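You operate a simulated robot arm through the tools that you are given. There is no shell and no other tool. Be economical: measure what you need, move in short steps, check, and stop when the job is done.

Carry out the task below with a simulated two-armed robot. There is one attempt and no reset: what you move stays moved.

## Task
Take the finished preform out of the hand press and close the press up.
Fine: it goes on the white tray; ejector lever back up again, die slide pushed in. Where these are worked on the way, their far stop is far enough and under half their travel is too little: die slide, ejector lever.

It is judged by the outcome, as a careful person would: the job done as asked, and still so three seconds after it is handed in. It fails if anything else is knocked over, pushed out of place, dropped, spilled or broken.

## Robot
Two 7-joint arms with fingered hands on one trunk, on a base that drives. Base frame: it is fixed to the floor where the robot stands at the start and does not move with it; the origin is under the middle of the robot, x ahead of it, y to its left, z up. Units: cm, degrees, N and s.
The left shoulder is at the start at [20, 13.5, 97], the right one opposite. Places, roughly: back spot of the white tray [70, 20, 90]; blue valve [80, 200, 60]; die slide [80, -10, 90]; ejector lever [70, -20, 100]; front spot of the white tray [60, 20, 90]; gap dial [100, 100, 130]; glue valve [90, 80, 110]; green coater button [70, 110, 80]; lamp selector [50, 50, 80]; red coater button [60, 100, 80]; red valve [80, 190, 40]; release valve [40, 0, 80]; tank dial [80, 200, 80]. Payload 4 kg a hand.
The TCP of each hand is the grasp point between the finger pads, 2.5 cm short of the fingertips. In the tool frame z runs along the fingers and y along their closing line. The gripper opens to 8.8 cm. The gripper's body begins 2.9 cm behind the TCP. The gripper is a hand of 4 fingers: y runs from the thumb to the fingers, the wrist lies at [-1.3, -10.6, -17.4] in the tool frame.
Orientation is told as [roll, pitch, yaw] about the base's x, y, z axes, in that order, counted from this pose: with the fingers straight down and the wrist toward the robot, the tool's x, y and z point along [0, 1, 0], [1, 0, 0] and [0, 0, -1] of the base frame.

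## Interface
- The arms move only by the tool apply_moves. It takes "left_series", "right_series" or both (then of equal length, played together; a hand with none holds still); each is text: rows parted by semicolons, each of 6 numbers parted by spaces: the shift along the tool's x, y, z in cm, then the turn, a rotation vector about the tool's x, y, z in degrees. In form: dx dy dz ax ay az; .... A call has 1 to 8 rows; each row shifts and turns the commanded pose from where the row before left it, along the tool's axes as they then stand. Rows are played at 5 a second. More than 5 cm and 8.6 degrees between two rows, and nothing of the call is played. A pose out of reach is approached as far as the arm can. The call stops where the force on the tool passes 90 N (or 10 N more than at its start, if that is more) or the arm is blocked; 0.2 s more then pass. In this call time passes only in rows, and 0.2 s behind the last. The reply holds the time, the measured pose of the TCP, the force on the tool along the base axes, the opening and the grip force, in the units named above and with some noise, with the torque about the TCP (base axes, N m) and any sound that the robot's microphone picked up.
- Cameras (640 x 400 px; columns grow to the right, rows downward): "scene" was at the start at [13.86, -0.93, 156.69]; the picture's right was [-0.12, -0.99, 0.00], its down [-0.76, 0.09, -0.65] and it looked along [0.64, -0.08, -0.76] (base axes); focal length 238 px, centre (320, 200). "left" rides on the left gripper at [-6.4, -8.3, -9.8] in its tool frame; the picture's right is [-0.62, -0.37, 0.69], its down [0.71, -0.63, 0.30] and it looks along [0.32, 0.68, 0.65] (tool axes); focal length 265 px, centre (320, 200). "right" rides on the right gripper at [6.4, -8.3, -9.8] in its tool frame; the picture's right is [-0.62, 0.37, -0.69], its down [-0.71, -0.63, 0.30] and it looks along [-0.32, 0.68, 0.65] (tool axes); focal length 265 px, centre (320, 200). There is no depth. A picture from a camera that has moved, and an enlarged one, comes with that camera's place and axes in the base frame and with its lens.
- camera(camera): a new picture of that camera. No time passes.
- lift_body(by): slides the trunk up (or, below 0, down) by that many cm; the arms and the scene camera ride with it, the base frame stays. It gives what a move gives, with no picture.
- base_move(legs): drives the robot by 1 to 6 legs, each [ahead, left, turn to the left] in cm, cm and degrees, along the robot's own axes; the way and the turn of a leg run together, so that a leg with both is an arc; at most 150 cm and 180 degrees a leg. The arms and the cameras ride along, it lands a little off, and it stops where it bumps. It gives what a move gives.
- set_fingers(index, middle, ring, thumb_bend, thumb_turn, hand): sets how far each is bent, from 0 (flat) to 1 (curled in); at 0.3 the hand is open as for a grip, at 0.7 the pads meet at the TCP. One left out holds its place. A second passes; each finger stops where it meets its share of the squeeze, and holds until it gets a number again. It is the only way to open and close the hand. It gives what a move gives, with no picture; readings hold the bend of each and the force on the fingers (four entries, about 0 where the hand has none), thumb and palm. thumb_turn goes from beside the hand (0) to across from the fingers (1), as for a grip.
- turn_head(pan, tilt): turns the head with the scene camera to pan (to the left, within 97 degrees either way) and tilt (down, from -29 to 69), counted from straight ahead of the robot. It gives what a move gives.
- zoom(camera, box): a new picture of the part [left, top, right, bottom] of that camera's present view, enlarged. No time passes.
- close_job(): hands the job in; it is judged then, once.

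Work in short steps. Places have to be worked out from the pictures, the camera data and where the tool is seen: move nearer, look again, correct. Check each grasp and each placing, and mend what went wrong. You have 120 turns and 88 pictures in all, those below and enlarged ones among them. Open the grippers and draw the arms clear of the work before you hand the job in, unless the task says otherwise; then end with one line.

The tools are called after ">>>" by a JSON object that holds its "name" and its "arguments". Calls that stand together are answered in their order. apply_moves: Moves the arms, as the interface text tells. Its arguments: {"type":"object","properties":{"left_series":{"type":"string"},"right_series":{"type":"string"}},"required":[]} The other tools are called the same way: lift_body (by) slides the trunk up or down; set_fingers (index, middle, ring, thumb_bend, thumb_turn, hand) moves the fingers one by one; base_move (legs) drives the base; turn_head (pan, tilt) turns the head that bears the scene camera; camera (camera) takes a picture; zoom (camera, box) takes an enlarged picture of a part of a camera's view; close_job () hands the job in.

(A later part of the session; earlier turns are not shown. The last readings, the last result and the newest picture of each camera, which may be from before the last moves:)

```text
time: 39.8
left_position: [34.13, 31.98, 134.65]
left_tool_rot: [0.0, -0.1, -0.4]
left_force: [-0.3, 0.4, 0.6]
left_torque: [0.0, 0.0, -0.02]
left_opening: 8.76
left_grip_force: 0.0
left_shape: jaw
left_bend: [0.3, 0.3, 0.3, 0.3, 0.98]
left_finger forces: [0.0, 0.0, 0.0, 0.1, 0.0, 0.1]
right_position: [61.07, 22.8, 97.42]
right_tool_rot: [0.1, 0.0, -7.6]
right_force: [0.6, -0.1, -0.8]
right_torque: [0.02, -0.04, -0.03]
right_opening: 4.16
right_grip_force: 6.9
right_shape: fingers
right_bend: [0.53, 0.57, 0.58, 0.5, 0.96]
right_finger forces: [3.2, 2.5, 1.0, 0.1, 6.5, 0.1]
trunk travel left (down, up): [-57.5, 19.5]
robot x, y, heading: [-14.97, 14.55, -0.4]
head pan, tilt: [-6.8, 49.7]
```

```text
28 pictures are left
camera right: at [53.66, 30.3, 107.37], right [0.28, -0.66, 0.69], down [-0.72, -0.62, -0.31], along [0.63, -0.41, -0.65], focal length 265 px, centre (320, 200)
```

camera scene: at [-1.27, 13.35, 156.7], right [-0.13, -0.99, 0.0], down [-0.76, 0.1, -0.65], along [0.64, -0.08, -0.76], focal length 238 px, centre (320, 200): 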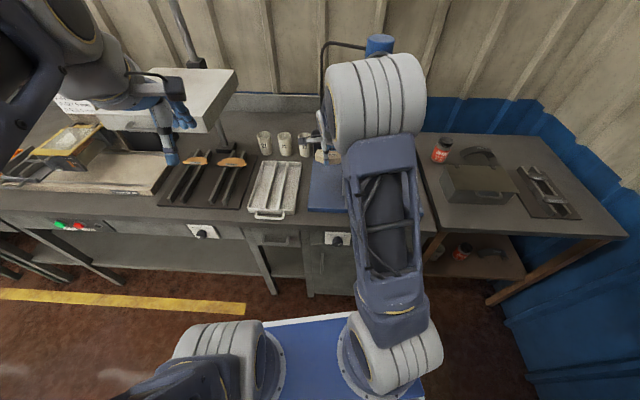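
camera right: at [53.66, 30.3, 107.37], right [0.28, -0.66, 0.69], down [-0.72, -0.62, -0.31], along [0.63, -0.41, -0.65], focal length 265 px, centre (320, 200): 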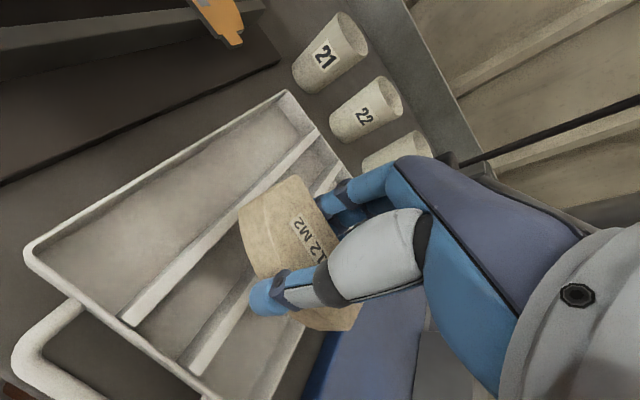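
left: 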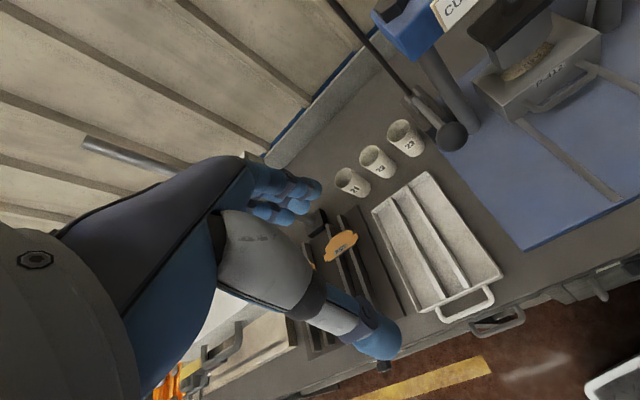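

The closer view puts the rib mid-line at y≈24, so I shift 0.9 cm left and lower in small steps until contact.

>>> {"name": "apply_moves", "arguments": {"right_series": "0.9 0 1 0 0 0;0 0 1 0 0 0;0 0 0.7 0 0 0"}}

>>> {"name": "camera", "arguments": {"camera": "right"}}

```text
time: 40.5
left_position: [34.09, 31.92, 134.56]
left_tool_rot: [0.0, 0.1, -0.5]
left_force: [0.3, -0.2, 1.2]
left_torque: [-0.01, -0.02, 0.0]
left_opening: 8.76
left_grip_force: 0.0
left_shape: jaw
left_bend: [0.3, 0.3, 0.3, 0.3, 0.98]
left_finger forces: [0.0, 0.0, 0.1, 0.0, 0.1, 0.0]
right_position: [61.27, 24.22, 94.73]
right_tool_rot: [0.0, 0.1, -7.7]
right_force: [0.1, 0.3, -1.1]
right_torque: [-0.02, -0.03, -0.01]
right_opening: 4.17
right_grip_force: 6.9
right_shape: fingers
right_bend: [0.53, 0.57, 0.58, 0.5, 0.96]
right_finger forces: [3.2, 2.4, 0.9, 0.0, 6.6, 0.1]
trunk travel left (down, up): [-57.5, 19.5]
robot x, y, heading: [-14.98, 14.53, -0.6]
head pan, tilt: [-6.8, 49.7]
```

```text
27 pictures are left
camera right: at [53.91, 31.59, 104.66], right [0.28, -0.66, 0.69], down [-0.72, -0.62, -0.3], along [0.63, -0.41, -0.65], focal length 265 px, centre (320, 200)
```

right: 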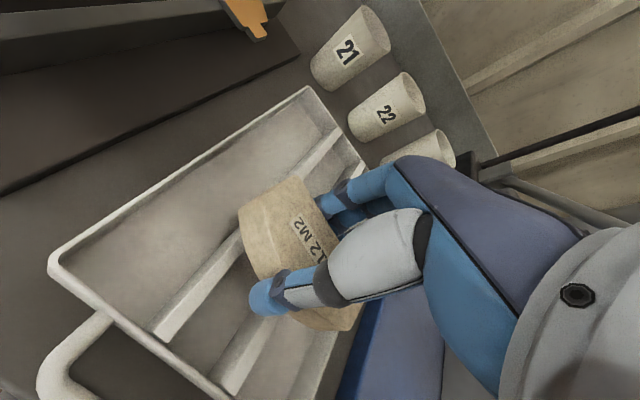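

No contact yet, and the preform's left end is over rib 1. I lower further in small steps.

>>> {"name": "apply_moves", "arguments": {"right_series": "0 0 0.5 0 0 0;0 0 0.5 0 0 0"}}

>>> {"name": "apply_moves", "arguments": {"right_series": "0 0 0.4 0 0 0"}}

```text
time: 41.1
left_position: [34.06, 32.02, 134.67]
left_tool_rot: [-0.1, 0.1, -0.5]
left_force: [0.2, 0.1, -0.3]
left_torque: [-0.01, 0.02, 0.03]
left_opening: 8.74
left_grip_force: 0.0
left_shape: jaw
left_bend: [0.3, 0.3, 0.3, 0.3, 0.98]
left_finger forces: [0.0, 0.0, 0.0, 0.0, 0.1, 0.0]
right_position: [61.34, 24.05, 93.78]
right_tool_rot: [0.1, 0.0, -7.6]
right_force: [0.0, -0.4, -1.7]
right_torque: [0.02, -0.03, 0.0]
right_opening: 4.17
right_grip_force: 6.9
right_shape: fingers
right_bend: [0.53, 0.57, 0.58, 0.5, 0.96]
right_finger forces: [3.1, 2.4, 0.9, 0.0, 6.7, 0.0]
trunk travel left (down, up): [-57.5, 19.5]
robot x, y, heading: [-15.43, 14.61, -0.6]
head pan, tilt: [-6.8, 49.7]
```

```text
time: 41.5
left_position: [34.08, 32.1, 134.7]
left_tool_rot: [0.0, 0.0, -0.4]
left_force: [-0.2, -0.8, -1.0]
left_torque: [0.01, 0.03, 0.04]
left_opening: 8.73
left_grip_force: 0.1
left_shape: jaw
left_bend: [0.3, 0.3, 0.3, 0.3, 0.98]
left_finger forces: [0.0, 0.0, 0.0, 0.1, 0.1, 0.0]
right_position: [61.43, 24.07, 93.39]
right_tool_rot: [0.0, -0.1, -7.6]
right_force: [-0.6, 0.5, -1.3]
right_torque: [0.0, 0.03, 0.02]
right_opening: 4.15
right_grip_force: 6.7
right_shape: fingers
right_bend: [0.53, 0.57, 0.58, 0.5, 0.96]
right_finger forces: [3.1, 2.4, 0.9, 0.0, 6.6, 0.0]
trunk travel left (down, up): [-57.5, 19.5]
robot x, y, heading: [-15.16, 14.21, -0.2]
head pan, tilt: [-6.8, 49.7]
```

>>> {"name": "camera", "arguments": {"camera": "right"}}

>>> {"name": "camera", "arguments": {"camera": "left"}}

```text
26 pictures are left
camera right: at [53.97, 31.51, 103.31], right [0.28, -0.66, 0.69], down [-0.72, -0.62, -0.3], along [0.63, -0.41, -0.65], focal length 265 px, centre (320, 200)
```

right: 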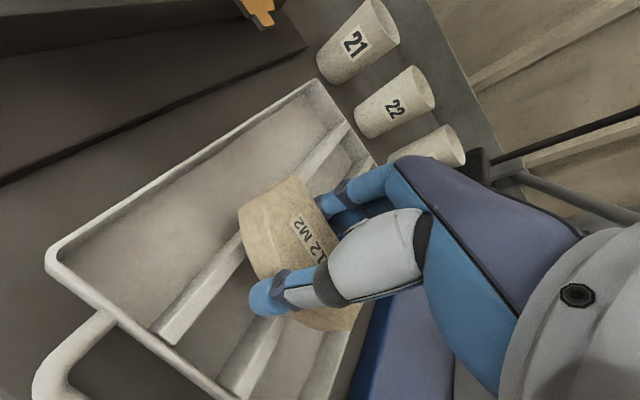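

```text
25 pictures are left
camera left: at [25.74, 25.58, 144.54], right [-0.37, -0.62, -0.69], down [-0.62, 0.72, -0.3], along [0.69, 0.32, -0.65], focal length 265 px, centre (320, 200)
```

left: 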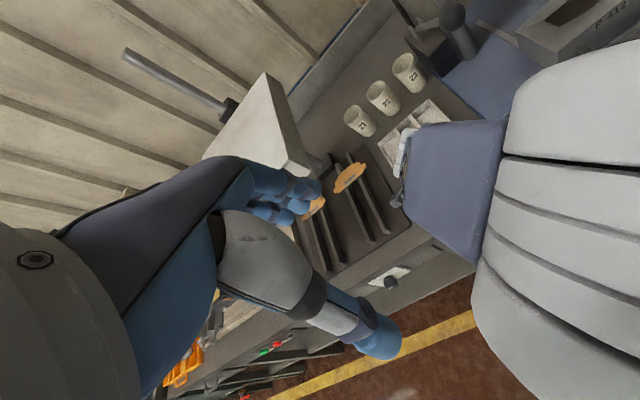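

I'm still above the ribs and the alignment looks right. I keep lowering in small steps.

>>> {"name": "apply_moves", "arguments": {"right_series": "0 0 0.5 0 0 0;0 0 0.5 0 0 0"}}

```text
time: 42.1
left_position: [34.17, 31.94, 134.67]
left_tool_rot: [0.0, 0.0, -0.5]
left_force: [-0.5, 0.7, -0.5]
left_torque: [-0.03, 0.0, 0.03]
left_opening: 8.8
left_grip_force: 0.0
left_shape: jaw
left_bend: [0.3, 0.3, 0.3, 0.3, 0.98]
left_finger forces: [0.1, 0.0, 0.0, 0.1, 0.0, 0.0]
right_position: [61.37, 24.08, 92.46]
right_tool_rot: [0.1, 0.0, -7.7]
right_force: [0.3, -0.5, -1.6]
right_torque: [-0.02, -0.07, 0.02]
right_opening: 4.16
right_grip_force: 7.0
right_shape: fingers
right_bend: [0.53, 0.57, 0.58, 0.5, 0.96]
right_finger forces: [3.1, 2.6, 1.0, 0.0, 6.6, 0.0]
trunk travel left (down, up): [-57.5, 19.5]
robot x, y, heading: [-15.48, 14.8, -0.4]
head pan, tilt: [-6.8, 49.7]
```

No contact yet at z=92.5, so I continue.

>>> {"name": "apply_moves", "arguments": {"right_series": "0 0 0.4 0 0 0;0 0 0.4 0 0 0"}}

>>> {"name": "camera", "arguments": {"camera": "right"}}

```text
time: 42.8
left_position: [34.02, 32.01, 134.72]
left_tool_rot: [0.0, 0.0, -0.4]
left_force: [0.8, -0.7, -0.2]
left_torque: [-0.02, -0.02, 0.03]
left_opening: 8.75
left_grip_force: 0.0
left_shape: jaw
left_bend: [0.3, 0.3, 0.3, 0.3, 0.98]
left_finger forces: [0.0, 0.1, 0.0, 0.0, 0.0, 0.0]
right_position: [61.29, 24.11, 91.72]
right_tool_rot: [0.0, 0.1, -7.5]
right_force: [0.4, 0.3, -0.7]
right_torque: [0.02, -0.04, -0.01]
right_opening: 4.17
right_grip_force: 6.6
right_shape: fingers
right_bend: [0.53, 0.57, 0.58, 0.5, 0.96]
right_finger forces: [3.2, 2.5, 0.8, 0.0, 6.5, 0.1]
trunk travel left (down, up): [-57.5, 19.5]
robot x, y, heading: [-15.46, 14.47, -0.4]
head pan, tilt: [-6.8, 49.7]
```

```text
24 pictures are left
camera right: at [53.95, 31.54, 101.55], right [0.28, -0.66, 0.69], down [-0.72, -0.62, -0.3], along [0.63, -0.41, -0.65], focal length 265 px, centre (320, 200)
```

right: 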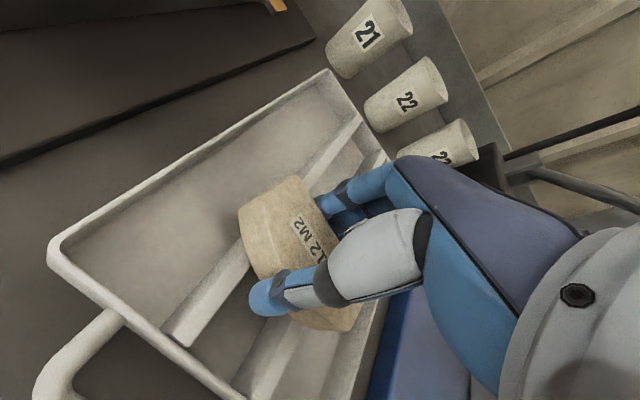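

The closer view now puts the rib mid at y≈23.4, so I shift 0.6 cm right and lower more.

>>> {"name": "apply_moves", "arguments": {"right_series": "-0.6 0 0.3 0 0 0;0 0 0.4 0 0 0"}}

>>> {"name": "apply_moves", "arguments": {"right_series": "0 0 0.4 0 0 0"}}

```text
time: 43.4
left_position: [34.1, 31.92, 134.64]
left_tool_rot: [0.0, 0.0, -0.4]
left_force: [0.1, -0.3, 0.3]
left_torque: [0.0, 0.02, 0.0]
left_opening: 8.78
left_grip_force: 0.0
left_shape: jaw
left_bend: [0.3, 0.3, 0.3, 0.3, 0.98]
left_finger forces: [0.0, 0.1, 0.0, 0.1, 0.0, 0.1]
right_position: [61.46, 23.48, 91.24]
right_tool_rot: [0.2, -0.1, -7.6]
right_force: [-1.5, 0.7, 8.1]
right_torque: [-0.01, 0.0, -0.01]
right_opening: 4.19
right_grip_force: 8.0
right_shape: fingers
right_bend: [0.53, 0.57, 0.59, 0.49, 0.96]
right_finger forces: [2.8, 2.7, 0.9, 0.0, 9.5, 0.0]
trunk travel left (down, up): [-57.5, 19.5]
robot x, y, heading: [-14.84, 14.82, -0.5]
head pan, tilt: [-6.8, 49.7]
```

```text
time: 43.8
left_position: [34.03, 32.05, 134.63]
left_tool_rot: [-0.1, 0.0, -0.5]
left_force: [-0.2, -0.5, 0.8]
left_torque: [0.01, -0.01, -0.04]
left_opening: 8.77
left_grip_force: 0.1
left_shape: jaw
left_bend: [0.3, 0.3, 0.3, 0.3, 0.98]
left_finger forces: [0.0, 0.0, 0.0, 0.1, 0.1, 0.1]
right_position: [61.34, 23.53, 90.8]
right_tool_rot: [0.2, -0.3, -7.6]
right_force: [-0.8, 0.7, 14.6]
right_torque: [-0.07, -0.11, -0.04]
right_opening: 4.2
right_grip_force: 9.9
right_shape: fingers
right_bend: [0.53, 0.57, 0.59, 0.5, 0.96]
right_finger forces: [3.6, 3.7, 3.2, 0.0, 9.1, 0.0]
trunk travel left (down, up): [-57.5, 19.5]
robot x, y, heading: [-15.08, 14.31, -0.3]
head pan, tilt: [-6.8, 49.7]
```

Contact: 14 N upward with hardly any torque, so it rests evenly. I ease off a little and open the fingers.

>>> {"name": "apply_moves", "arguments": {"right_series": "0 0 -0.4 0 0 0"}}

>>> {"name": "set_fingers", "arguments": {"hand": "right", "index": 0.45, "middle": 0.45, "ring": 0.45, "thumb_bend": 0.4}}

>>> {"name": "camera", "arguments": {"camera": "right"}}

```text
time: 44.1
left_position: [34.12, 32.02, 134.61]
left_tool_rot: [0.0, 0.0, -0.5]
left_force: [-0.5, -0.2, -0.2]
left_torque: [0.04, 0.01, 0.03]
left_opening: 8.76
left_grip_force: 0.1
left_shape: jaw
left_bend: [0.3, 0.3, 0.3, 0.3, 0.98]
left_finger forces: [0.1, 0.0, 0.0, 0.0, 0.0, 0.0]
right_position: [61.18, 23.51, 90.85]
right_tool_rot: [-0.2, 0.1, -7.5]
right_force: [0.7, 0.7, 1.5]
right_torque: [-0.03, -0.09, 0.01]
right_opening: 4.21
right_grip_force: 8.1
right_shape: fingers
right_bend: [0.52, 0.56, 0.58, 0.5, 0.96]
right_finger forces: [3.7, 3.3, 1.3, 0.0, 7.6, 0.0]
trunk travel left (down, up): [-57.5, 19.5]
robot x, y, heading: [-15.01, 14.48, -0.8]
head pan, tilt: [-6.8, 49.7]
```

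```text
time: 45.1
left_position: [34.1, 32.04, 134.59]
left_tool_rot: [0.0, 0.0, -0.6]
left_force: [0.0, -1.0, 0.4]
left_torque: [0.01, 0.0, 0.0]
left_opening: 8.78
left_grip_force: 0.1
left_shape: jaw
left_bend: [0.3, 0.3, 0.3, 0.3, 0.98]
left_finger forces: [0.0, 0.1, 0.0, 0.1, 0.0, 0.0]
right_position: [61.35, 23.51, 91.02]
right_tool_rot: [0.0, 0.0, -7.6]
right_force: [0.3, -0.3, 0.4]
right_torque: [0.0, -0.01, 0.02]
right_opening: 5.77
right_grip_force: 0.1
right_shape: fingers
right_bend: [0.45, 0.45, 0.45, 0.4, 0.97]
right_finger forces: [0.1, 0.0, 0.0, 0.0, 0.0, 0.0]
trunk travel left (down, up): [-57.5, 19.5]
robot x, y, heading: [-15.02, 14.5, -0.5]
head pan, tilt: [-6.8, 49.7]
```

```text
23 pictures are left
camera right: at [53.97, 30.95, 100.88], right [0.28, -0.66, 0.69], down [-0.72, -0.62, -0.3], along [0.63, -0.41, -0.65], focal length 265 px, centre (320, 200)
```

right: 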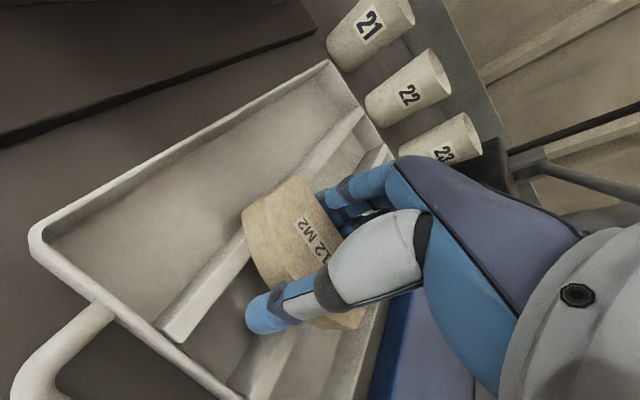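

The preform rests on both ribs and the fingers are clear. I open a bit wider, rise straight up, then draw back towards the robot.

>>> {"name": "set_fingers", "arguments": {"hand": "right", "index": 0.36, "middle": 0.36, "ring": 0.36, "thumb_bend": 0.33}}

>>> {"name": "apply_moves", "arguments": {"right_series": "0 0 -1.5 0 0 0;0 0 -3 0 0 0;0 0 -4 0 0 0;0 0 -4 0 0 0;0 0 -4 0 0 0;0 -4 0 0 0 -4;0 -4 0 0 0 -3.6;0 -3 0 0 0 0"}}

>>> {"name": "camera", "arguments": {"camera": "right"}}

```text
time: 46.1
left_position: [34.06, 32.09, 134.67]
left_tool_rot: [0.0, 0.1, -0.5]
left_force: [0.2, 0.3, 0.1]
left_torque: [0.01, 0.01, 0.03]
left_opening: 8.76
left_grip_force: 0.0
left_shape: jaw
left_bend: [0.3, 0.3, 0.3, 0.3, 0.98]
left_finger forces: [0.0, 0.1, 0.0, 0.0, 0.0, 0.0]
right_position: [61.3, 23.57, 90.88]
right_tool_rot: [0.0, 0.0, -7.6]
right_force: [0.6, -0.1, -0.5]
right_torque: [0.02, -0.01, 0.02]
right_opening: 7.46
right_grip_force: 0.0
right_shape: fingers
right_bend: [0.36, 0.36, 0.36, 0.33, 0.97]
right_finger forces: [0.0, 0.0, 0.0, 0.1, 0.1, 0.0]
trunk travel left (down, up): [-57.5, 19.5]
robot x, y, heading: [-14.87, 14.43, -0.7]
head pan, tilt: [-6.8, 49.7]
```

```text
time: 48.0
left_position: [34.18, 31.94, 134.56]
left_tool_rot: [-0.1, 0.0, -0.5]
left_force: [-0.9, -0.2, 0.5]
left_torque: [-0.01, 0.02, 0.03]
left_opening: 8.76
left_grip_force: 0.0
left_shape: jaw
left_bend: [0.3, 0.3, 0.3, 0.3, 0.98]
left_finger forces: [0.1, 0.0, 0.0, 0.0, 0.0, 0.0]
right_position: [50.34, 24.42, 107.5]
right_tool_rot: [0.0, 0.0, 0.0]
right_force: [-0.1, 0.5, -0.7]
right_torque: [0.02, 0.04, -0.02]
right_opening: 7.54
right_grip_force: 0.0
right_shape: fingers
right_bend: [0.36, 0.36, 0.36, 0.33, 0.97]
right_finger forces: [0.0, 0.1, 0.0, 0.0, 0.0, 0.0]
trunk travel left (down, up): [-57.5, 19.5]
robot x, y, heading: [-15.16, 14.6, -0.4]
head pan, tilt: [-6.8, 49.7]
```

```text
22 pictures are left
camera right: at [42.08, 30.74, 117.32], right [0.37, -0.62, 0.69], down [-0.63, -0.71, -0.31], along [0.68, -0.32, -0.65], focal length 265 px, centre (320, 200)
```

right: 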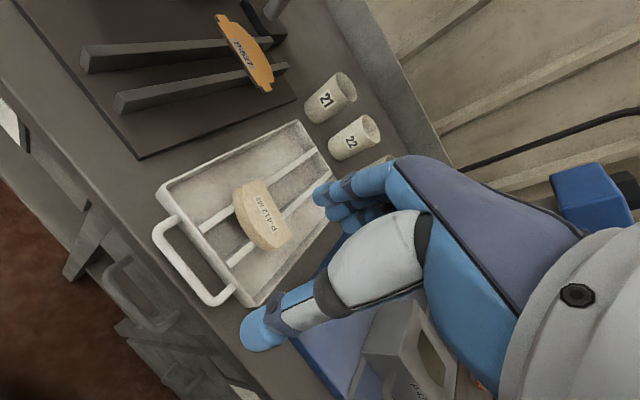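

The preform sits on both ribs of the tray. Next is the ejector lever, with its ball down at about [50, -19.5, 91]; I move the hand right at x≈50 and then yaw it so it can pinch the ball sideways.

>>> {"name": "apply_moves", "arguments": {"right_series": "-4.5 0 0 0 0 0;-4.5 0 0 0 0 0;-4.5 0 0 0 0 0;-4.5 0 0 0 0 0;-4.5 0 0 0 0 0;-4.5 0 0 0 0 0;-4.5 0 0 0 0 0;-4.5 0 0 0 0 0"}}

>>> {"name": "apply_moves", "arguments": {"right_series": "0 0 0 0 0 8;0 0 0 0 0 8;0 0 0 0 0 8;0 0 0 0 0 8;0 0 0 0 0 8;0 0 0 0 0 8;0 0 0 0 0 8;0 0 0 0 0 8"}}

>>> {"name": "camera", "arguments": {"camera": "right"}}

>>> {"name": "camera", "arguments": {"camera": "scene"}}

```text
time: 49.8
left_position: [34.13, 32.07, 134.72]
left_tool_rot: [0.0, 0.0, -0.4]
left_force: [0.3, 0.0, -0.8]
left_torque: [-0.02, 0.0, 0.02]
left_opening: 8.74
left_grip_force: 0.0
left_shape: jaw
left_bend: [0.3, 0.3, 0.3, 0.3, 0.98]
left_finger forces: [0.0, 0.1, 0.1, 0.0, 0.1, 0.1]
right_position: [50.49, -11.93, 107.56]
right_tool_rot: [0.0, -0.1, 0.2]
right_force: [-0.7, -0.6, -0.5]
right_torque: [0.01, 0.01, 0.01]
right_opening: 7.52
right_grip_force: 0.0
right_shape: fingers
right_bend: [0.36, 0.36, 0.36, 0.33, 0.97]
right_finger forces: [0.0, 0.0, 0.0, 0.1, 0.0, 0.0]
trunk travel left (down, up): [-57.5, 19.5]
robot x, y, heading: [-15.26, 14.27, -0.5]
head pan, tilt: [-6.8, 49.7]
```

```text
time: 51.5
left_position: [34.09, 32.03, 134.71]
left_tool_rot: [0.1, 0.0, -0.6]
left_force: [-0.6, 0.7, 1.5]
left_torque: [0.02, 0.0, -0.02]
left_opening: 8.76
left_grip_force: 0.0
left_shape: jaw
left_bend: [0.3, 0.3, 0.3, 0.3, 0.98]
left_finger forces: [0.0, 0.0, 0.0, 0.0, 0.1, 0.0]
right_position: [50.36, -11.91, 107.42]
right_tool_rot: [0.1, 0.1, -64.2]
right_force: [-1.0, -0.8, 0.3]
right_torque: [0.02, -0.05, -0.06]
right_opening: 7.49
right_grip_force: 0.1
right_shape: fingers
right_bend: [0.36, 0.36, 0.36, 0.33, 0.97]
right_finger forces: [0.0, 0.1, 0.1, 0.0, 0.0, 0.0]
trunk travel left (down, up): [-57.5, 19.5]
robot x, y, heading: [-14.92, 14.35, -0.3]
head pan, tilt: [-6.8, 49.7]
```

```text
21 pictures are left
camera right: at [52.57, -1.59, 117.3], right [-0.4, -0.6, 0.69], down [-0.92, 0.26, -0.31], along [0.01, -0.76, -0.65], focal length 265 px, centre (320, 200)
```

right: 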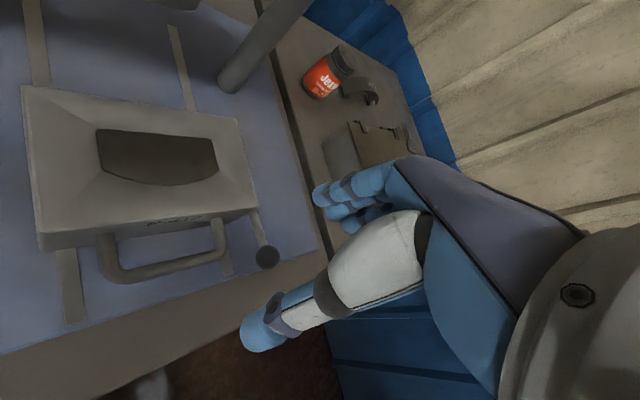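

```text
20 pictures are left
camera scene: at [-1.27, 13.47, 156.7], right [-0.13, -0.99, 0.0], down [-0.76, 0.1, -0.65], along [0.64, -0.08, -0.76], focal length 238 px, centre (320, 200)
```

scene: 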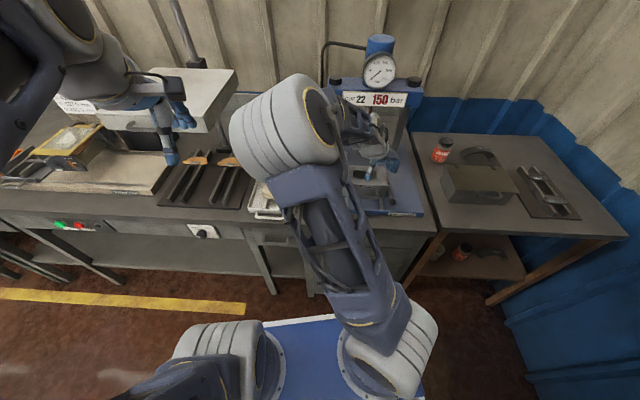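

The ball triangulates to about [49.5, -19.4, 91.3]. I finish the yaw to −80° and move above it.

>>> {"name": "apply_moves", "arguments": {"right_series": "0 0 0 0 0 8;0 0 0 0 0 8;-0.73 2.41 2.5 0 0 0;-0.73 2.41 2.5 0 0 0;-0.73 2.41 2.5 0 0 0"}}

>>> {"name": "camera", "arguments": {"camera": "right"}}

>>> {"name": "zoom", "arguments": {"camera": "scene", "box": [320, 130, 440, 230]}}

```text
time: 52.8
left_position: [34.06, 31.95, 134.64]
left_tool_rot: [0.0, 0.0, -0.5]
left_force: [-0.2, 0.3, 0.5]
left_torque: [0.03, 0.0, 0.0]
left_opening: 8.78
left_grip_force: 0.1
left_shape: jaw
left_bend: [0.3, 0.3, 0.3, 0.3, 0.98]
left_finger forces: [0.0, 0.1, 0.0, 0.1, 0.1, 0.0]
right_position: [49.27, -19.19, 99.83]
right_tool_rot: [0.1, 0.0, -80.1]
right_force: [0.1, 1.1, 0.7]
right_torque: [0.0, 0.02, -0.01]
right_opening: 7.51
right_grip_force: 0.0
right_shape: fingers
right_bend: [0.36, 0.36, 0.36, 0.33, 0.97]
right_finger forces: [0.1, 0.0, 0.1, 0.0, 0.1, 0.0]
trunk travel left (down, up): [-57.5, 19.5]
robot x, y, heading: [-15.02, 14.59, -0.3]
head pan, tilt: [-6.8, 49.7]
```

```text
19 pictures are left
camera right: at [54.3, -10.01, 109.71], right [-0.55, -0.47, 0.69], down [-0.81, 0.5, -0.3], along [-0.2, -0.73, -0.65], focal length 265 px, centre (320, 200)
```

right: 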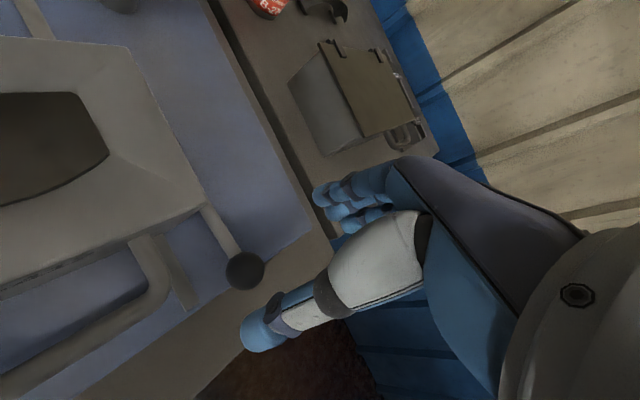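

```text
4.00 times, centred on (380, 180) of scene
camera zoom: at [-1.27, 13.52, 156.7], right [-0.13, -0.99, 0.0], down [-0.76, 0.1, -0.65], along [0.64, -0.08, -0.76], focal length 951 px, centre (80, 280)
```

zoom: 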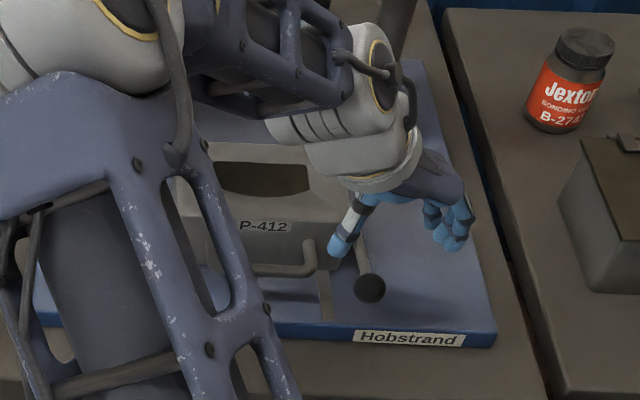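

The ball is at [49.2, -19.0, 91.5], just under the TCP. I narrow the thumb to clear the handle and go down.

>>> {"name": "set_fingers", "arguments": {"hand": "right", "index": 0.44, "middle": 0.44, "ring": 0.44, "thumb_bend": 0.46}}

>>> {"name": "apply_moves", "arguments": {"right_series": "0 -0.1 3 0 0 0;0 0 3 0 0 0;0 0 1.5 0 0 0"}}

>>> {"name": "camera", "arguments": {"camera": "right"}}

```text
time: 53.8
left_position: [34.1, 32.14, 134.65]
left_tool_rot: [-0.1, -0.1, -0.5]
left_force: [-0.4, 0.6, 0.2]
left_torque: [-0.02, 0.0, 0.04]
left_opening: 8.77
left_grip_force: 0.0
left_shape: jaw
left_bend: [0.3, 0.3, 0.3, 0.3, 0.98]
left_finger forces: [0.0, 0.0, 0.0, 0.0, 0.1, 0.0]
right_position: [49.4, -19.4, 99.79]
right_tool_rot: [0.0, 0.0, -80.0]
right_force: [-0.8, 0.1, -1.2]
right_torque: [0.03, 0.0, -0.03]
right_opening: 5.31
right_grip_force: 0.0
right_shape: fingers
right_bend: [0.44, 0.44, 0.44, 0.46, 0.97]
right_finger forces: [0.0, 0.1, 0.0, 0.0, 0.1, 0.0]
trunk travel left (down, up): [-57.5, 19.5]
robot x, y, heading: [-15.31, 14.89, -0.4]
head pan, tilt: [-6.8, 49.7]
```

```text
time: 54.5
left_position: [34.06, 32.0, 134.64]
left_tool_rot: [0.0, 0.0, -0.5]
left_force: [0.0, 0.1, 0.3]
left_torque: [0.04, 0.0, -0.02]
left_opening: 8.75
left_grip_force: 0.1
left_shape: jaw
left_bend: [0.3, 0.3, 0.3, 0.3, 0.98]
left_finger forces: [0.0, 0.0, 0.0, 0.0, 0.0, 0.1]
right_position: [49.28, -18.95, 92.37]
right_tool_rot: [0.0, 0.0, -80.0]
right_force: [-0.8, 0.2, 0.0]
right_torque: [-0.01, 0.01, 0.0]
right_opening: 5.33
right_grip_force: 0.1
right_shape: fingers
right_bend: [0.44, 0.44, 0.44, 0.46, 0.97]
right_finger forces: [0.0, 0.0, 0.0, 0.0, 0.0, 0.1]
trunk travel left (down, up): [-57.5, 19.5]
robot x, y, heading: [-15.13, 14.59, -0.5]
head pan, tilt: [-6.8, 49.7]
```

```text
17 pictures are left
camera right: at [54.19, -9.73, 102.24], right [-0.55, -0.47, 0.69], down [-0.81, 0.5, -0.3], along [-0.2, -0.73, -0.65], focal length 265 px, centre (320, 200)
```

right: 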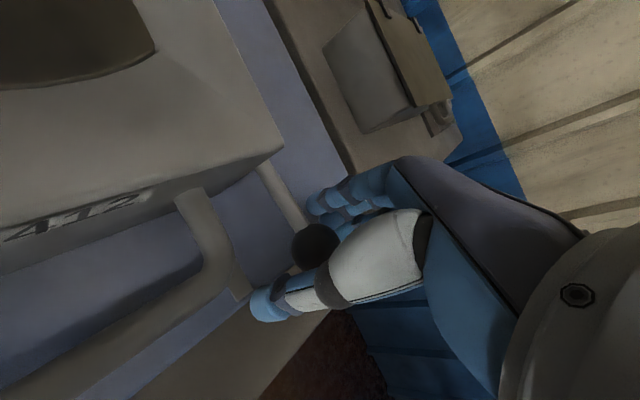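

The ball is between the thumb and the fingers. I pinch it.

>>> {"name": "set_fingers", "arguments": {"hand": "right", "index": 0.62, "middle": 0.62, "ring": 0.62, "thumb_bend": 0.6}}

```text
time: 55.5
left_position: [34.19, 31.97, 134.54]
left_tool_rot: [0.0, 0.1, -0.5]
left_force: [0.1, -0.6, -0.2]
left_torque: [0.01, -0.01, -0.03]
left_opening: 8.78
left_grip_force: 0.0
left_shape: jaw
left_bend: [0.3, 0.3, 0.3, 0.3, 0.98]
left_finger forces: [0.0, 0.0, 0.0, 0.0, 0.0, 0.0]
right_position: [49.36, -19.11, 92.44]
right_tool_rot: [0.0, 0.0, -80.1]
right_force: [0.6, -0.4, -0.6]
right_torque: [-0.02, 0.03, -0.01]
right_opening: 1.83
right_grip_force: 0.1
right_shape: fingers
right_bend: [0.62, 0.62, 0.62, 0.6, 0.97]
right_finger forces: [0.0, 0.1, 0.1, 0.0, 0.1, 0.0]
trunk travel left (down, up): [-57.5, 19.5]
robot x, y, heading: [-15.2, 14.51, -0.9]
head pan, tilt: [-6.8, 49.7]
```

There's no contact force, so the ball was missed. I look.

>>> {"name": "camera", "arguments": {"camera": "right"}}

>>> {"name": "zoom", "arguments": {"camera": "scene", "box": [345, 150, 425, 220]}}

```text
16 pictures are left
camera right: at [54.2, -9.73, 102.26], right [-0.55, -0.47, 0.69], down [-0.81, 0.5, -0.3], along [-0.2, -0.73, -0.65], focal length 265 px, centre (320, 200)
```

right: 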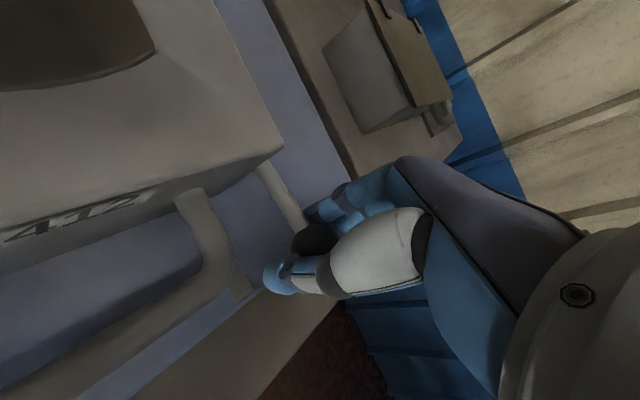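

```text
5.71 times, centred on (385, 185) of scene
camera zoom: at [-1.25, 13.49, 156.69], right [-0.13, -0.99, 0.0], down [-0.76, 0.1, -0.65], along [0.64, -0.08, -0.76], focal length 1359 px, centre (-51, 286)
```

zoom: 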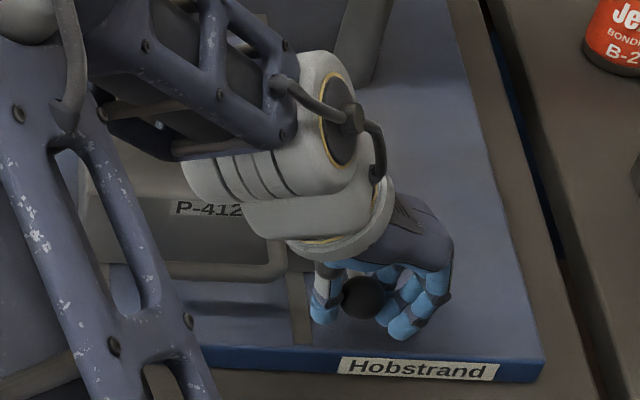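

The ball is between the pads and just short of contact. I close a little more.

>>> {"name": "set_fingers", "arguments": {"hand": "right", "index": 0.7, "middle": 0.7, "ring": 0.7, "thumb_bend": 0.68}}

```text
time: 56.5
left_position: [34.08, 31.97, 134.66]
left_tool_rot: [0.1, 0.0, -0.4]
left_force: [-0.4, 0.8, -0.4]
left_torque: [-0.01, -0.02, -0.01]
left_opening: 8.75
left_grip_force: 0.1
left_shape: jaw
left_bend: [0.3, 0.3, 0.3, 0.3, 0.98]
left_finger forces: [0.0, 0.0, 0.0, 0.1, 0.0, 0.0]
right_position: [49.39, -18.93, 92.28]
right_tool_rot: [0.0, 0.0, -79.9]
right_force: [0.4, -2.0, -1.4]
right_torque: [-0.02, -0.02, 0.04]
right_opening: 1.17
right_grip_force: 4.4
right_shape: fingers
right_bend: [0.65, 0.67, 0.7, 0.63, 0.97]
right_finger forces: [3.8, 2.0, 0.0, 0.0, 3.7, 0.0]
trunk travel left (down, up): [-57.5, 19.5]
robot x, y, heading: [-15.13, 14.29, -0.5]
head pan, tilt: [-6.8, 49.7]
```

The ball is gripped. I lift it along the arc.

>>> {"name": "apply_moves", "arguments": {"right_series": "0.2 0 -1.5 0 0 0;0.5 0.1 -1.5 0 0 0;0.8 0.15 -1.6 0 0 0;1 0.17 -1.5 0 0 0"}}

>>> {"name": "camera", "arguments": {"camera": "right"}}

```text
time: 57.5
left_position: [34.09, 32.01, 134.63]
left_tool_rot: [-0.1, 0.1, -0.5]
left_force: [-0.4, 0.7, -0.5]
left_torque: [-0.02, 0.02, 0.02]
left_opening: 8.77
left_grip_force: 0.1
left_shape: jaw
left_bend: [0.3, 0.3, 0.3, 0.3, 0.98]
left_finger forces: [0.0, 0.0, 0.1, 0.1, 0.0, 0.0]
right_position: [51.87, -19.09, 98.41]
right_tool_rot: [0.0, 0.0, -80.1]
right_force: [0.4, -8.6, -3.0]
right_torque: [-0.02, 0.04, 0.0]
right_opening: 1.16
right_grip_force: 5.3
right_shape: fingers
right_bend: [0.6, 0.68, 0.7, 0.67, 0.97]
right_finger forces: [8.0, 1.8, 0.1, 0.1, 0.5, 0.1]
trunk travel left (down, up): [-57.5, 19.5]
robot x, y, heading: [-15.21, 14.69, -0.6]
head pan, tilt: [-6.8, 49.7]
```

```text
14 pictures are left
camera right: at [56.9, -9.88, 108.26], right [-0.55, -0.47, 0.69], down [-0.81, 0.5, -0.3], along [-0.2, -0.73, -0.65], focal length 265 px, centre (320, 200)
```

right: 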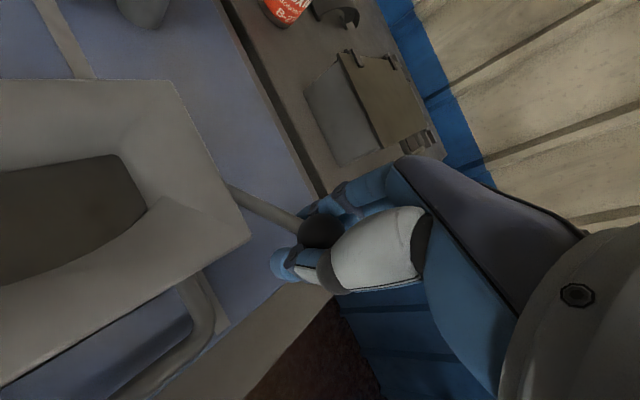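

The ball follows. I relax the side force slightly and continue up the arc.

>>> {"name": "apply_moves", "arguments": {"right_series": "1 0.5 -1.3 0 0 0;1.3 0.35 -1.1 0 0 0;1.2 0.2 -0.7 0 0 0;1.2 0.2 -0.4 0 0 0"}}

>>> {"name": "camera", "arguments": {"camera": "right"}}

```text
time: 58.5
left_position: [34.18, 31.86, 134.56]
left_tool_rot: [0.0, -0.1, -0.5]
left_force: [-0.8, 0.0, -0.7]
left_torque: [0.02, 0.0, 0.01]
left_opening: 8.77
left_grip_force: 0.1
left_shape: jaw
left_bend: [0.3, 0.3, 0.3, 0.3, 0.98]
left_finger forces: [0.0, 0.0, 0.1, 0.0, 0.0, 0.0]
right_position: [57.05, -19.67, 101.86]
right_tool_rot: [0.1, 0.0, -79.9]
right_force: [2.5, -16.5, -24.4]
right_torque: [0.22, 0.08, -0.04]
right_opening: 2.11
right_grip_force: 13.6
right_shape: fingers
right_bend: [0.52, 0.64, 0.7, 0.68, 0.98]
right_finger forces: [16.3, 11.0, 0.0, 0.1, 0.1, 0.0]
trunk travel left (down, up): [-57.5, 19.5]
robot x, y, heading: [-14.99, 14.42, -0.5]
head pan, tilt: [-6.8, 49.7]
```

```text
13 pictures are left
camera right: at [62.01, -10.41, 111.72], right [-0.55, -0.47, 0.69], down [-0.81, 0.5, -0.31], along [-0.2, -0.73, -0.65], focal length 265 px, centre (320, 200)
```

right: 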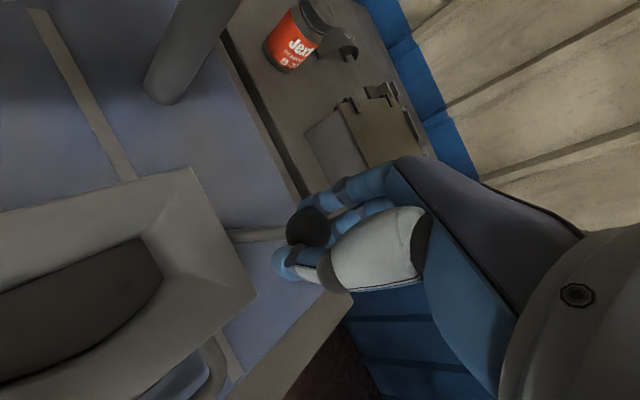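

The pull-down force suggests the lever is at its upper stop. I open the hand and rise clear to check.

>>> {"name": "set_fingers", "arguments": {"hand": "right", "index": 0.4, "middle": 0.4, "ring": 0.4, "thumb_bend": 0.45}}

>>> {"name": "apply_moves", "arguments": {"right_series": "0 0 -2 0 0 0;0 0 -3 0 0 0;0 0 -4 0 0 0;-4 0 0 0 0 0;-4 0 0 0 0 0"}}

>>> {"name": "camera", "arguments": {"camera": "right"}}

>>> {"name": "zoom", "arguments": {"camera": "scene", "box": [320, 120, 440, 220]}}

```text
time: 59.5
left_position: [34.11, 31.99, 134.69]
left_tool_rot: [0.1, 0.0, -0.6]
left_force: [-0.3, -0.1, 0.0]
left_torque: [-0.02, 0.03, 0.02]
left_opening: 8.75
left_grip_force: 0.0
left_shape: jaw
left_bend: [0.3, 0.3, 0.3, 0.3, 0.98]
left_finger forces: [0.0, 0.1, 0.0, 0.0, 0.0, 0.0]
right_position: [56.87, -19.52, 102.0]
right_tool_rot: [0.0, 0.0, -80.0]
right_force: [0.1, 0.1, -1.2]
right_torque: [-0.02, 0.02, -0.01]
right_opening: 5.77
right_grip_force: 0.0
right_shape: fingers
right_bend: [0.4, 0.4, 0.4, 0.45, 0.98]
right_finger forces: [0.0, 0.0, 0.1, 0.0, 0.0, 0.0]
trunk travel left (down, up): [-57.5, 19.5]
robot x, y, heading: [-15.24, 14.28, -0.4]
head pan, tilt: [-6.8, 49.7]
```

```text
time: 60.8
left_position: [34.27, 31.9, 134.66]
left_tool_rot: [0.0, 0.0, -0.5]
left_force: [-0.2, -1.0, 0.2]
left_torque: [-0.04, 0.0, 0.01]
left_opening: 8.76
left_grip_force: 0.0
left_shape: jaw
left_bend: [0.3, 0.3, 0.3, 0.3, 0.98]
left_finger forces: [0.0, 0.0, 0.1, 0.0, 0.0, 0.0]
right_position: [49.03, -20.9, 110.99]
right_tool_rot: [0.0, 0.0, -80.1]
right_force: [0.7, 0.6, -0.3]
right_torque: [0.02, -0.01, 0.02]
right_opening: 5.78
right_grip_force: 0.2
right_shape: fingers
right_bend: [0.4, 0.4, 0.4, 0.45, 0.98]
right_finger forces: [0.0, 0.0, 0.0, 0.0, 0.0, 0.1]
trunk travel left (down, up): [-57.5, 19.5]
robot x, y, heading: [-15.22, 14.25, -0.6]
head pan, tilt: [-6.8, 49.7]
```

```text
12 pictures are left
camera right: at [53.85, -11.63, 120.83], right [-0.55, -0.47, 0.69], down [-0.81, 0.5, -0.3], along [-0.2, -0.73, -0.65], focal length 265 px, centre (320, 200)
```

right: 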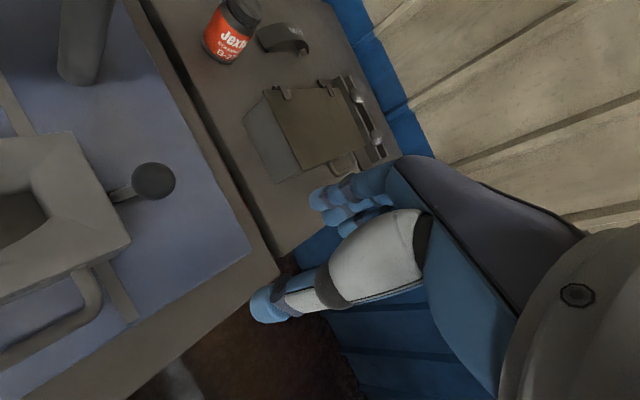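

```text
4.00 times, centred on (380, 170) of scene
camera zoom: at [-1.22, 13.5, 156.69], right [-0.13, -0.99, 0.0], down [-0.76, 0.1, -0.65], along [0.64, -0.08, -0.76], focal length 951 px, centre (80, 320)
```

zoom: 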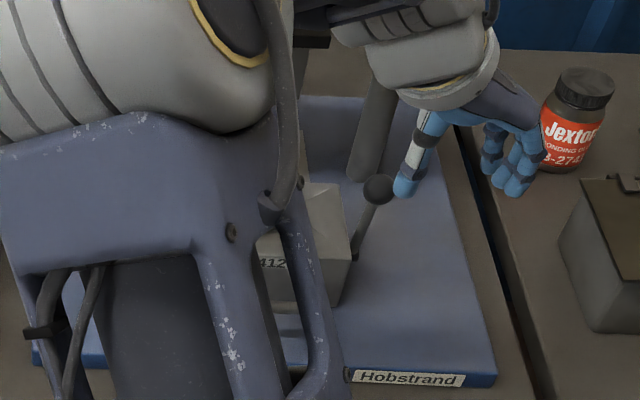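

The ball is back at [57.6, -20.5, 100.6], the same as its original up position. I turn the hand back to yaw 0 so I can push the slide in.

>>> {"name": "apply_moves", "arguments": {"right_series": "0 0 0 0 0 -8;0 0 0 0 0 -8;0 0 0 0 0 -8;0 0 0 0 0 -8;0 0 0 0 0 -8;0 0 0 0 0 -8;0 0 0 0 0 -8;0 0 0 0 0 -8"}}

>>> {"name": "apply_moves", "arguments": {"right_series": "0 0 0 0 0 -8;0 0 0 0 0 -8;4.2 -1.5 0 0 0 0;4.2 -1.5 0 0 0 0"}}

>>> {"name": "set_fingers", "arguments": {"hand": "right", "index": 0.7, "middle": 0.7, "ring": 0.7, "thumb_bend": 0.7}}

>>> {"name": "camera", "arguments": {"camera": "right"}}

```text
time: 62.5
left_position: [34.14, 32.05, 134.65]
left_tool_rot: [0.0, 0.0, -0.5]
left_force: [0.9, 0.6, -0.9]
left_torque: [0.02, 0.02, -0.01]
left_opening: 8.78
left_grip_force: 0.1
left_shape: jaw
left_bend: [0.3, 0.3, 0.3, 0.3, 0.98]
left_finger forces: [0.0, 0.1, 0.0, 0.0, 0.0, 0.1]
right_position: [48.95, -20.86, 111.05]
right_tool_rot: [0.0, -0.1, -16.0]
right_force: [-0.1, -0.9, -1.1]
right_torque: [-0.04, 0.01, -0.03]
right_opening: 5.76
right_grip_force: 0.0
right_shape: fingers
right_bend: [0.4, 0.4, 0.4, 0.45, 0.98]
right_finger forces: [0.0, 0.0, 0.0, 0.0, 0.0, 0.1]
trunk travel left (down, up): [-57.5, 19.5]
robot x, y, heading: [-15.11, 14.37, -0.5]
head pan, tilt: [-6.8, 49.7]
```

```text
time: 63.5
left_position: [34.23, 32.02, 134.68]
left_tool_rot: [0.1, 0.0, -0.4]
left_force: [0.2, -0.3, -0.2]
left_torque: [0.05, 0.02, 0.0]
left_opening: 8.76
left_grip_force: 0.0
left_shape: jaw
left_bend: [0.3, 0.3, 0.3, 0.3, 0.98]
left_finger forces: [0.0, 0.0, 0.0, 0.0, 0.0, 0.0]
right_position: [45.74, -12.8, 110.89]
right_tool_rot: [0.0, 0.0, 0.0]
right_force: [-0.4, 0.3, 0.3]
right_torque: [0.04, 0.0, -0.04]
right_opening: 5.77
right_grip_force: 0.0
right_shape: fingers
right_bend: [0.4, 0.4, 0.4, 0.45, 0.98]
right_finger forces: [0.1, 0.0, 0.0, 0.0, 0.1, 0.0]
trunk travel left (down, up): [-57.5, 19.5]
robot x, y, heading: [-15.08, 14.58, -0.6]
head pan, tilt: [-6.8, 49.7]
```

```text
time: 64.5
left_position: [34.1, 32.01, 134.64]
left_tool_rot: [0.0, -0.1, -0.6]
left_force: [-0.2, 0.3, -0.5]
left_torque: [-0.01, -0.02, 0.04]
left_opening: 8.76
left_grip_force: 0.0
left_shape: jaw
left_bend: [0.3, 0.3, 0.3, 0.3, 0.98]
left_finger forces: [0.0, 0.0, 0.0, 0.1, 0.1, 0.0]
right_position: [45.75, -12.77, 110.91]
right_tool_rot: [-0.1, 0.0, 0.0]
right_force: [0.6, 0.0, 0.2]
right_torque: [0.0, 0.03, 0.0]
right_opening: 0.0
right_grip_force: 0.1
right_shape: fingers
right_bend: [0.7, 0.7, 0.7, 0.7, 0.98]
right_finger forces: [0.0, 0.0, 0.0, 0.0, 0.0, 0.1]
trunk travel left (down, up): [-57.5, 19.5]
robot x, y, heading: [-15.12, 14.5, -0.3]
head pan, tilt: [-6.8, 49.7]
```

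```text
10 pictures are left
camera right: at [37.43, -6.35, 120.8], right [0.37, -0.62, 0.69], down [-0.63, -0.71, -0.3], along [0.68, -0.32, -0.65], focal length 265 px, centre (320, 200)
```

right: 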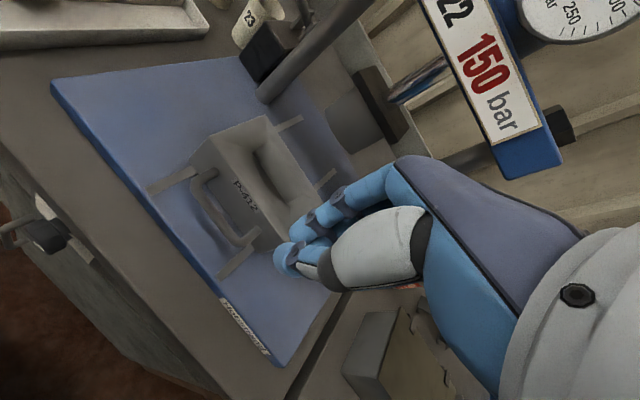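

The closed hand is ahead of the handle bar, which is at x≈51.5. I go down in front of it.

>>> {"name": "apply_moves", "arguments": {"right_series": "0.4 0 4.5 0 0 0;0.4 0 4.5 0 0 0;0 0 4.4 0 0 0;0 0 4 0 0 0"}}

>>> {"name": "camera", "arguments": {"camera": "right"}}

```text
time: 65.5
left_position: [34.17, 31.94, 134.65]
left_tool_rot: [-0.1, 0.0, -0.5]
left_force: [0.1, -0.4, 0.4]
left_torque: [0.03, -0.06, 0.0]
left_opening: 8.75
left_grip_force: 0.0
left_shape: jaw
left_bend: [0.3, 0.3, 0.3, 0.3, 0.98]
left_finger forces: [0.0, 0.1, 0.0, 0.0, 0.0, 0.0]
right_position: [45.73, -11.66, 93.68]
right_tool_rot: [0.0, -0.1, -0.1]
right_force: [0.3, 0.4, 0.5]
right_torque: [0.02, 0.02, -0.04]
right_opening: 0.0
right_grip_force: 0.1
right_shape: fingers
right_bend: [0.7, 0.7, 0.7, 0.7, 0.98]
right_finger forces: [0.0, 0.0, 0.0, 0.0, 0.1, 0.0]
trunk travel left (down, up): [-57.5, 19.5]
robot x, y, heading: [-14.57, 14.98, -0.4]
head pan, tilt: [-6.8, 49.7]
```

```text
9 pictures are left
camera right: at [37.43, -5.34, 103.53], right [0.37, -0.62, 0.69], down [-0.63, -0.71, -0.31], along [0.68, -0.32, -0.65], focal length 265 px, centre (320, 200)
```

right: 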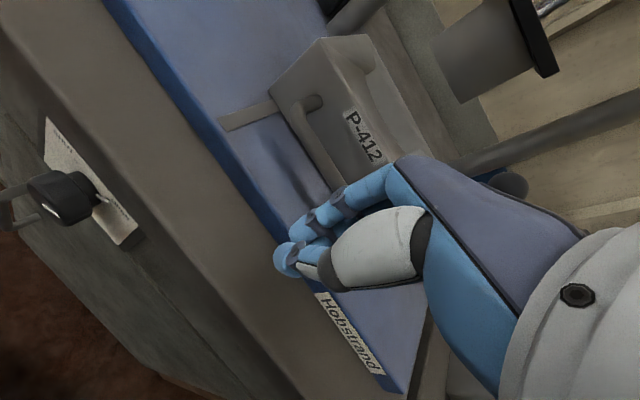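

The fingers are in front of the bar. I push forward in steps.

>>> {"name": "apply_moves", "arguments": {"right_series": "0 2 0 0 0 0;0 2 0 0 0 0;0 2 0 0 0 0;0 2 0 0 0 0;0 2 0 0 0 0"}}

>>> {"name": "camera", "arguments": {"camera": "right"}}

```text
time: 66.8
left_position: [34.14, 31.99, 134.67]
left_tool_rot: [0.0, -0.1, -0.5]
left_force: [0.0, 0.6, -0.1]
left_torque: [-0.04, 0.0, -0.03]
left_opening: 8.75
left_grip_force: 0.0
left_shape: jaw
left_bend: [0.3, 0.3, 0.3, 0.3, 0.98]
left_finger forces: [0.0, 0.0, 0.0, 0.1, 0.0, 0.1]
right_position: [56.25, -11.64, 93.67]
right_tool_rot: [0.0, 0.1, 0.0]
right_force: [-0.2, -0.2, 1.7]
right_torque: [-0.03, -0.05, 0.0]
right_opening: 0.02
right_grip_force: 0.8
right_shape: fingers
right_bend: [0.7, 0.7, 0.7, 0.7, 0.98]
right_finger forces: [0.0, 2.2, 0.0, 0.1, 0.0, 0.1]
trunk travel left (down, up): [-57.5, 19.5]
robot x, y, heading: [-15.09, 14.47, -0.4]
head pan, tilt: [-6.8, 49.7]
```

```text
8 pictures are left
camera right: at [47.88, -5.27, 103.57], right [0.37, -0.62, 0.69], down [-0.63, -0.71, -0.31], along [0.68, -0.32, -0.65], focal length 265 px, centre (320, 200)
```

right: 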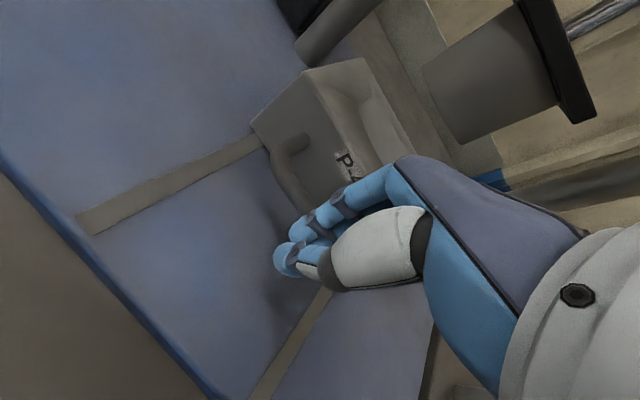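

The slide moves in smoothly. I continue.

>>> {"name": "apply_moves", "arguments": {"right_series": "0 2 0 0 0 0;0 2 0 0 0 0;0 1.5 0 0 0 0;0 1 0 0 0 0"}}

>>> {"name": "apply_moves", "arguments": {"right_series": "0 0.7 0 0 0 0;0 0.7 0 0 0 0"}}

>>> {"name": "camera", "arguments": {"camera": "right"}}

```text
time: 67.8
left_position: [34.05, 31.98, 134.66]
left_tool_rot: [0.0, 0.0, -0.5]
left_force: [0.4, 0.6, 0.5]
left_torque: [0.01, 0.04, -0.02]
left_opening: 8.76
left_grip_force: 0.1
left_shape: jaw
left_bend: [0.3, 0.3, 0.3, 0.3, 0.98]
left_finger forces: [0.0, 0.0, 0.0, 0.0, 0.0, 0.0]
right_position: [62.58, -11.69, 93.79]
right_tool_rot: [0.0, -0.2, -0.1]
right_force: [-1.5, -2.5, 11.2]
right_torque: [-0.16, -0.13, -0.1]
right_opening: 0.0
right_grip_force: 5.2
right_shape: fingers
right_bend: [0.7, 0.71, 0.7, 0.7, 0.98]
right_finger forces: [0.1, 9.8, 1.0, 0.0, 0.0, 0.0]
trunk travel left (down, up): [-57.5, 19.5]
robot x, y, heading: [-15.23, 14.49, -0.5]
head pan, tilt: [-6.8, 49.7]
```

```text
time: 68.3
left_position: [33.98, 32.04, 134.73]
left_tool_rot: [-0.1, 0.0, -0.5]
left_force: [-0.1, -0.3, -0.9]
left_torque: [-0.02, 0.05, -0.02]
left_opening: 8.75
left_grip_force: 0.1
left_shape: jaw
left_bend: [0.3, 0.3, 0.3, 0.3, 0.98]
left_finger forces: [0.0, 0.1, 0.1, 0.0, 0.1, 0.0]
right_position: [64.04, -11.64, 93.6]
right_tool_rot: [0.1, -0.1, -0.1]
right_force: [-1.3, -2.0, 11.6]
right_torque: [-0.12, -0.14, -0.06]
right_opening: 0.0
right_grip_force: 5.7
right_shape: fingers
right_bend: [0.7, 0.71, 0.7, 0.7, 0.98]
right_finger forces: [0.0, 10.2, 1.0, 0.0, 0.1, 0.0]
trunk travel left (down, up): [-57.5, 19.5]
robot x, y, heading: [-15.24, 14.5, -0.6]
head pan, tilt: [-6.8, 49.7]
```

```text
7 pictures are left
camera right: at [55.63, -5.28, 103.54], right [0.37, -0.62, 0.69], down [-0.63, -0.71, -0.31], along [0.69, -0.32, -0.65], focal length 265 px, centre (320, 200)
```

right: 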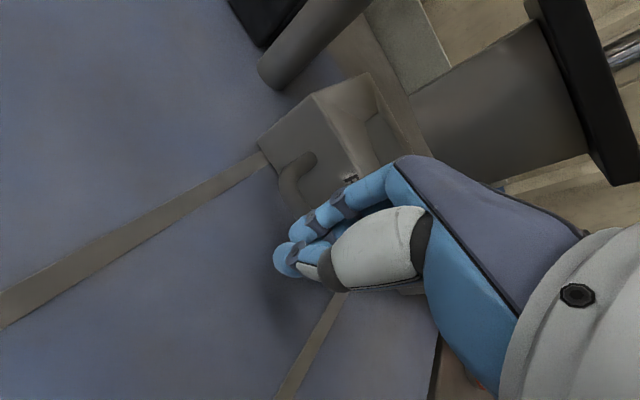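

Still moving with little push force. I continue to the stop.

>>> {"name": "apply_moves", "arguments": {"right_series": "0 0.6 0 0 0 0;0 0.6 0 0 0 0;0 0.6 0 0 0 0"}}

```text
time: 69.2
left_position: [34.1, 31.94, 134.69]
left_tool_rot: [0.0, -0.1, -0.5]
left_force: [0.4, 0.2, -0.9]
left_torque: [0.01, -0.02, -0.03]
left_opening: 8.78
left_grip_force: 0.2
left_shape: jaw
left_bend: [0.3, 0.3, 0.3, 0.3, 0.98]
left_finger forces: [0.0, 0.0, 0.1, 0.0, 0.0, 0.1]
right_position: [65.6, -11.65, 93.4]
right_tool_rot: [0.1, 0.2, 0.0]
right_force: [-6.5, -0.8, 6.0]
right_torque: [-0.08, 0.03, -0.16]
right_opening: 0.0
right_grip_force: 4.0
right_shape: fingers
right_bend: [0.7, 0.71, 0.71, 0.7, 0.98]
right_finger forces: [0.0, 6.5, 2.3, 0.0, 0.0, 0.0]
trunk travel left (down, up): [-57.5, 19.5]
robot x, y, heading: [-15.07, 14.39, -0.5]
head pan, tilt: [-6.8, 49.7]
```

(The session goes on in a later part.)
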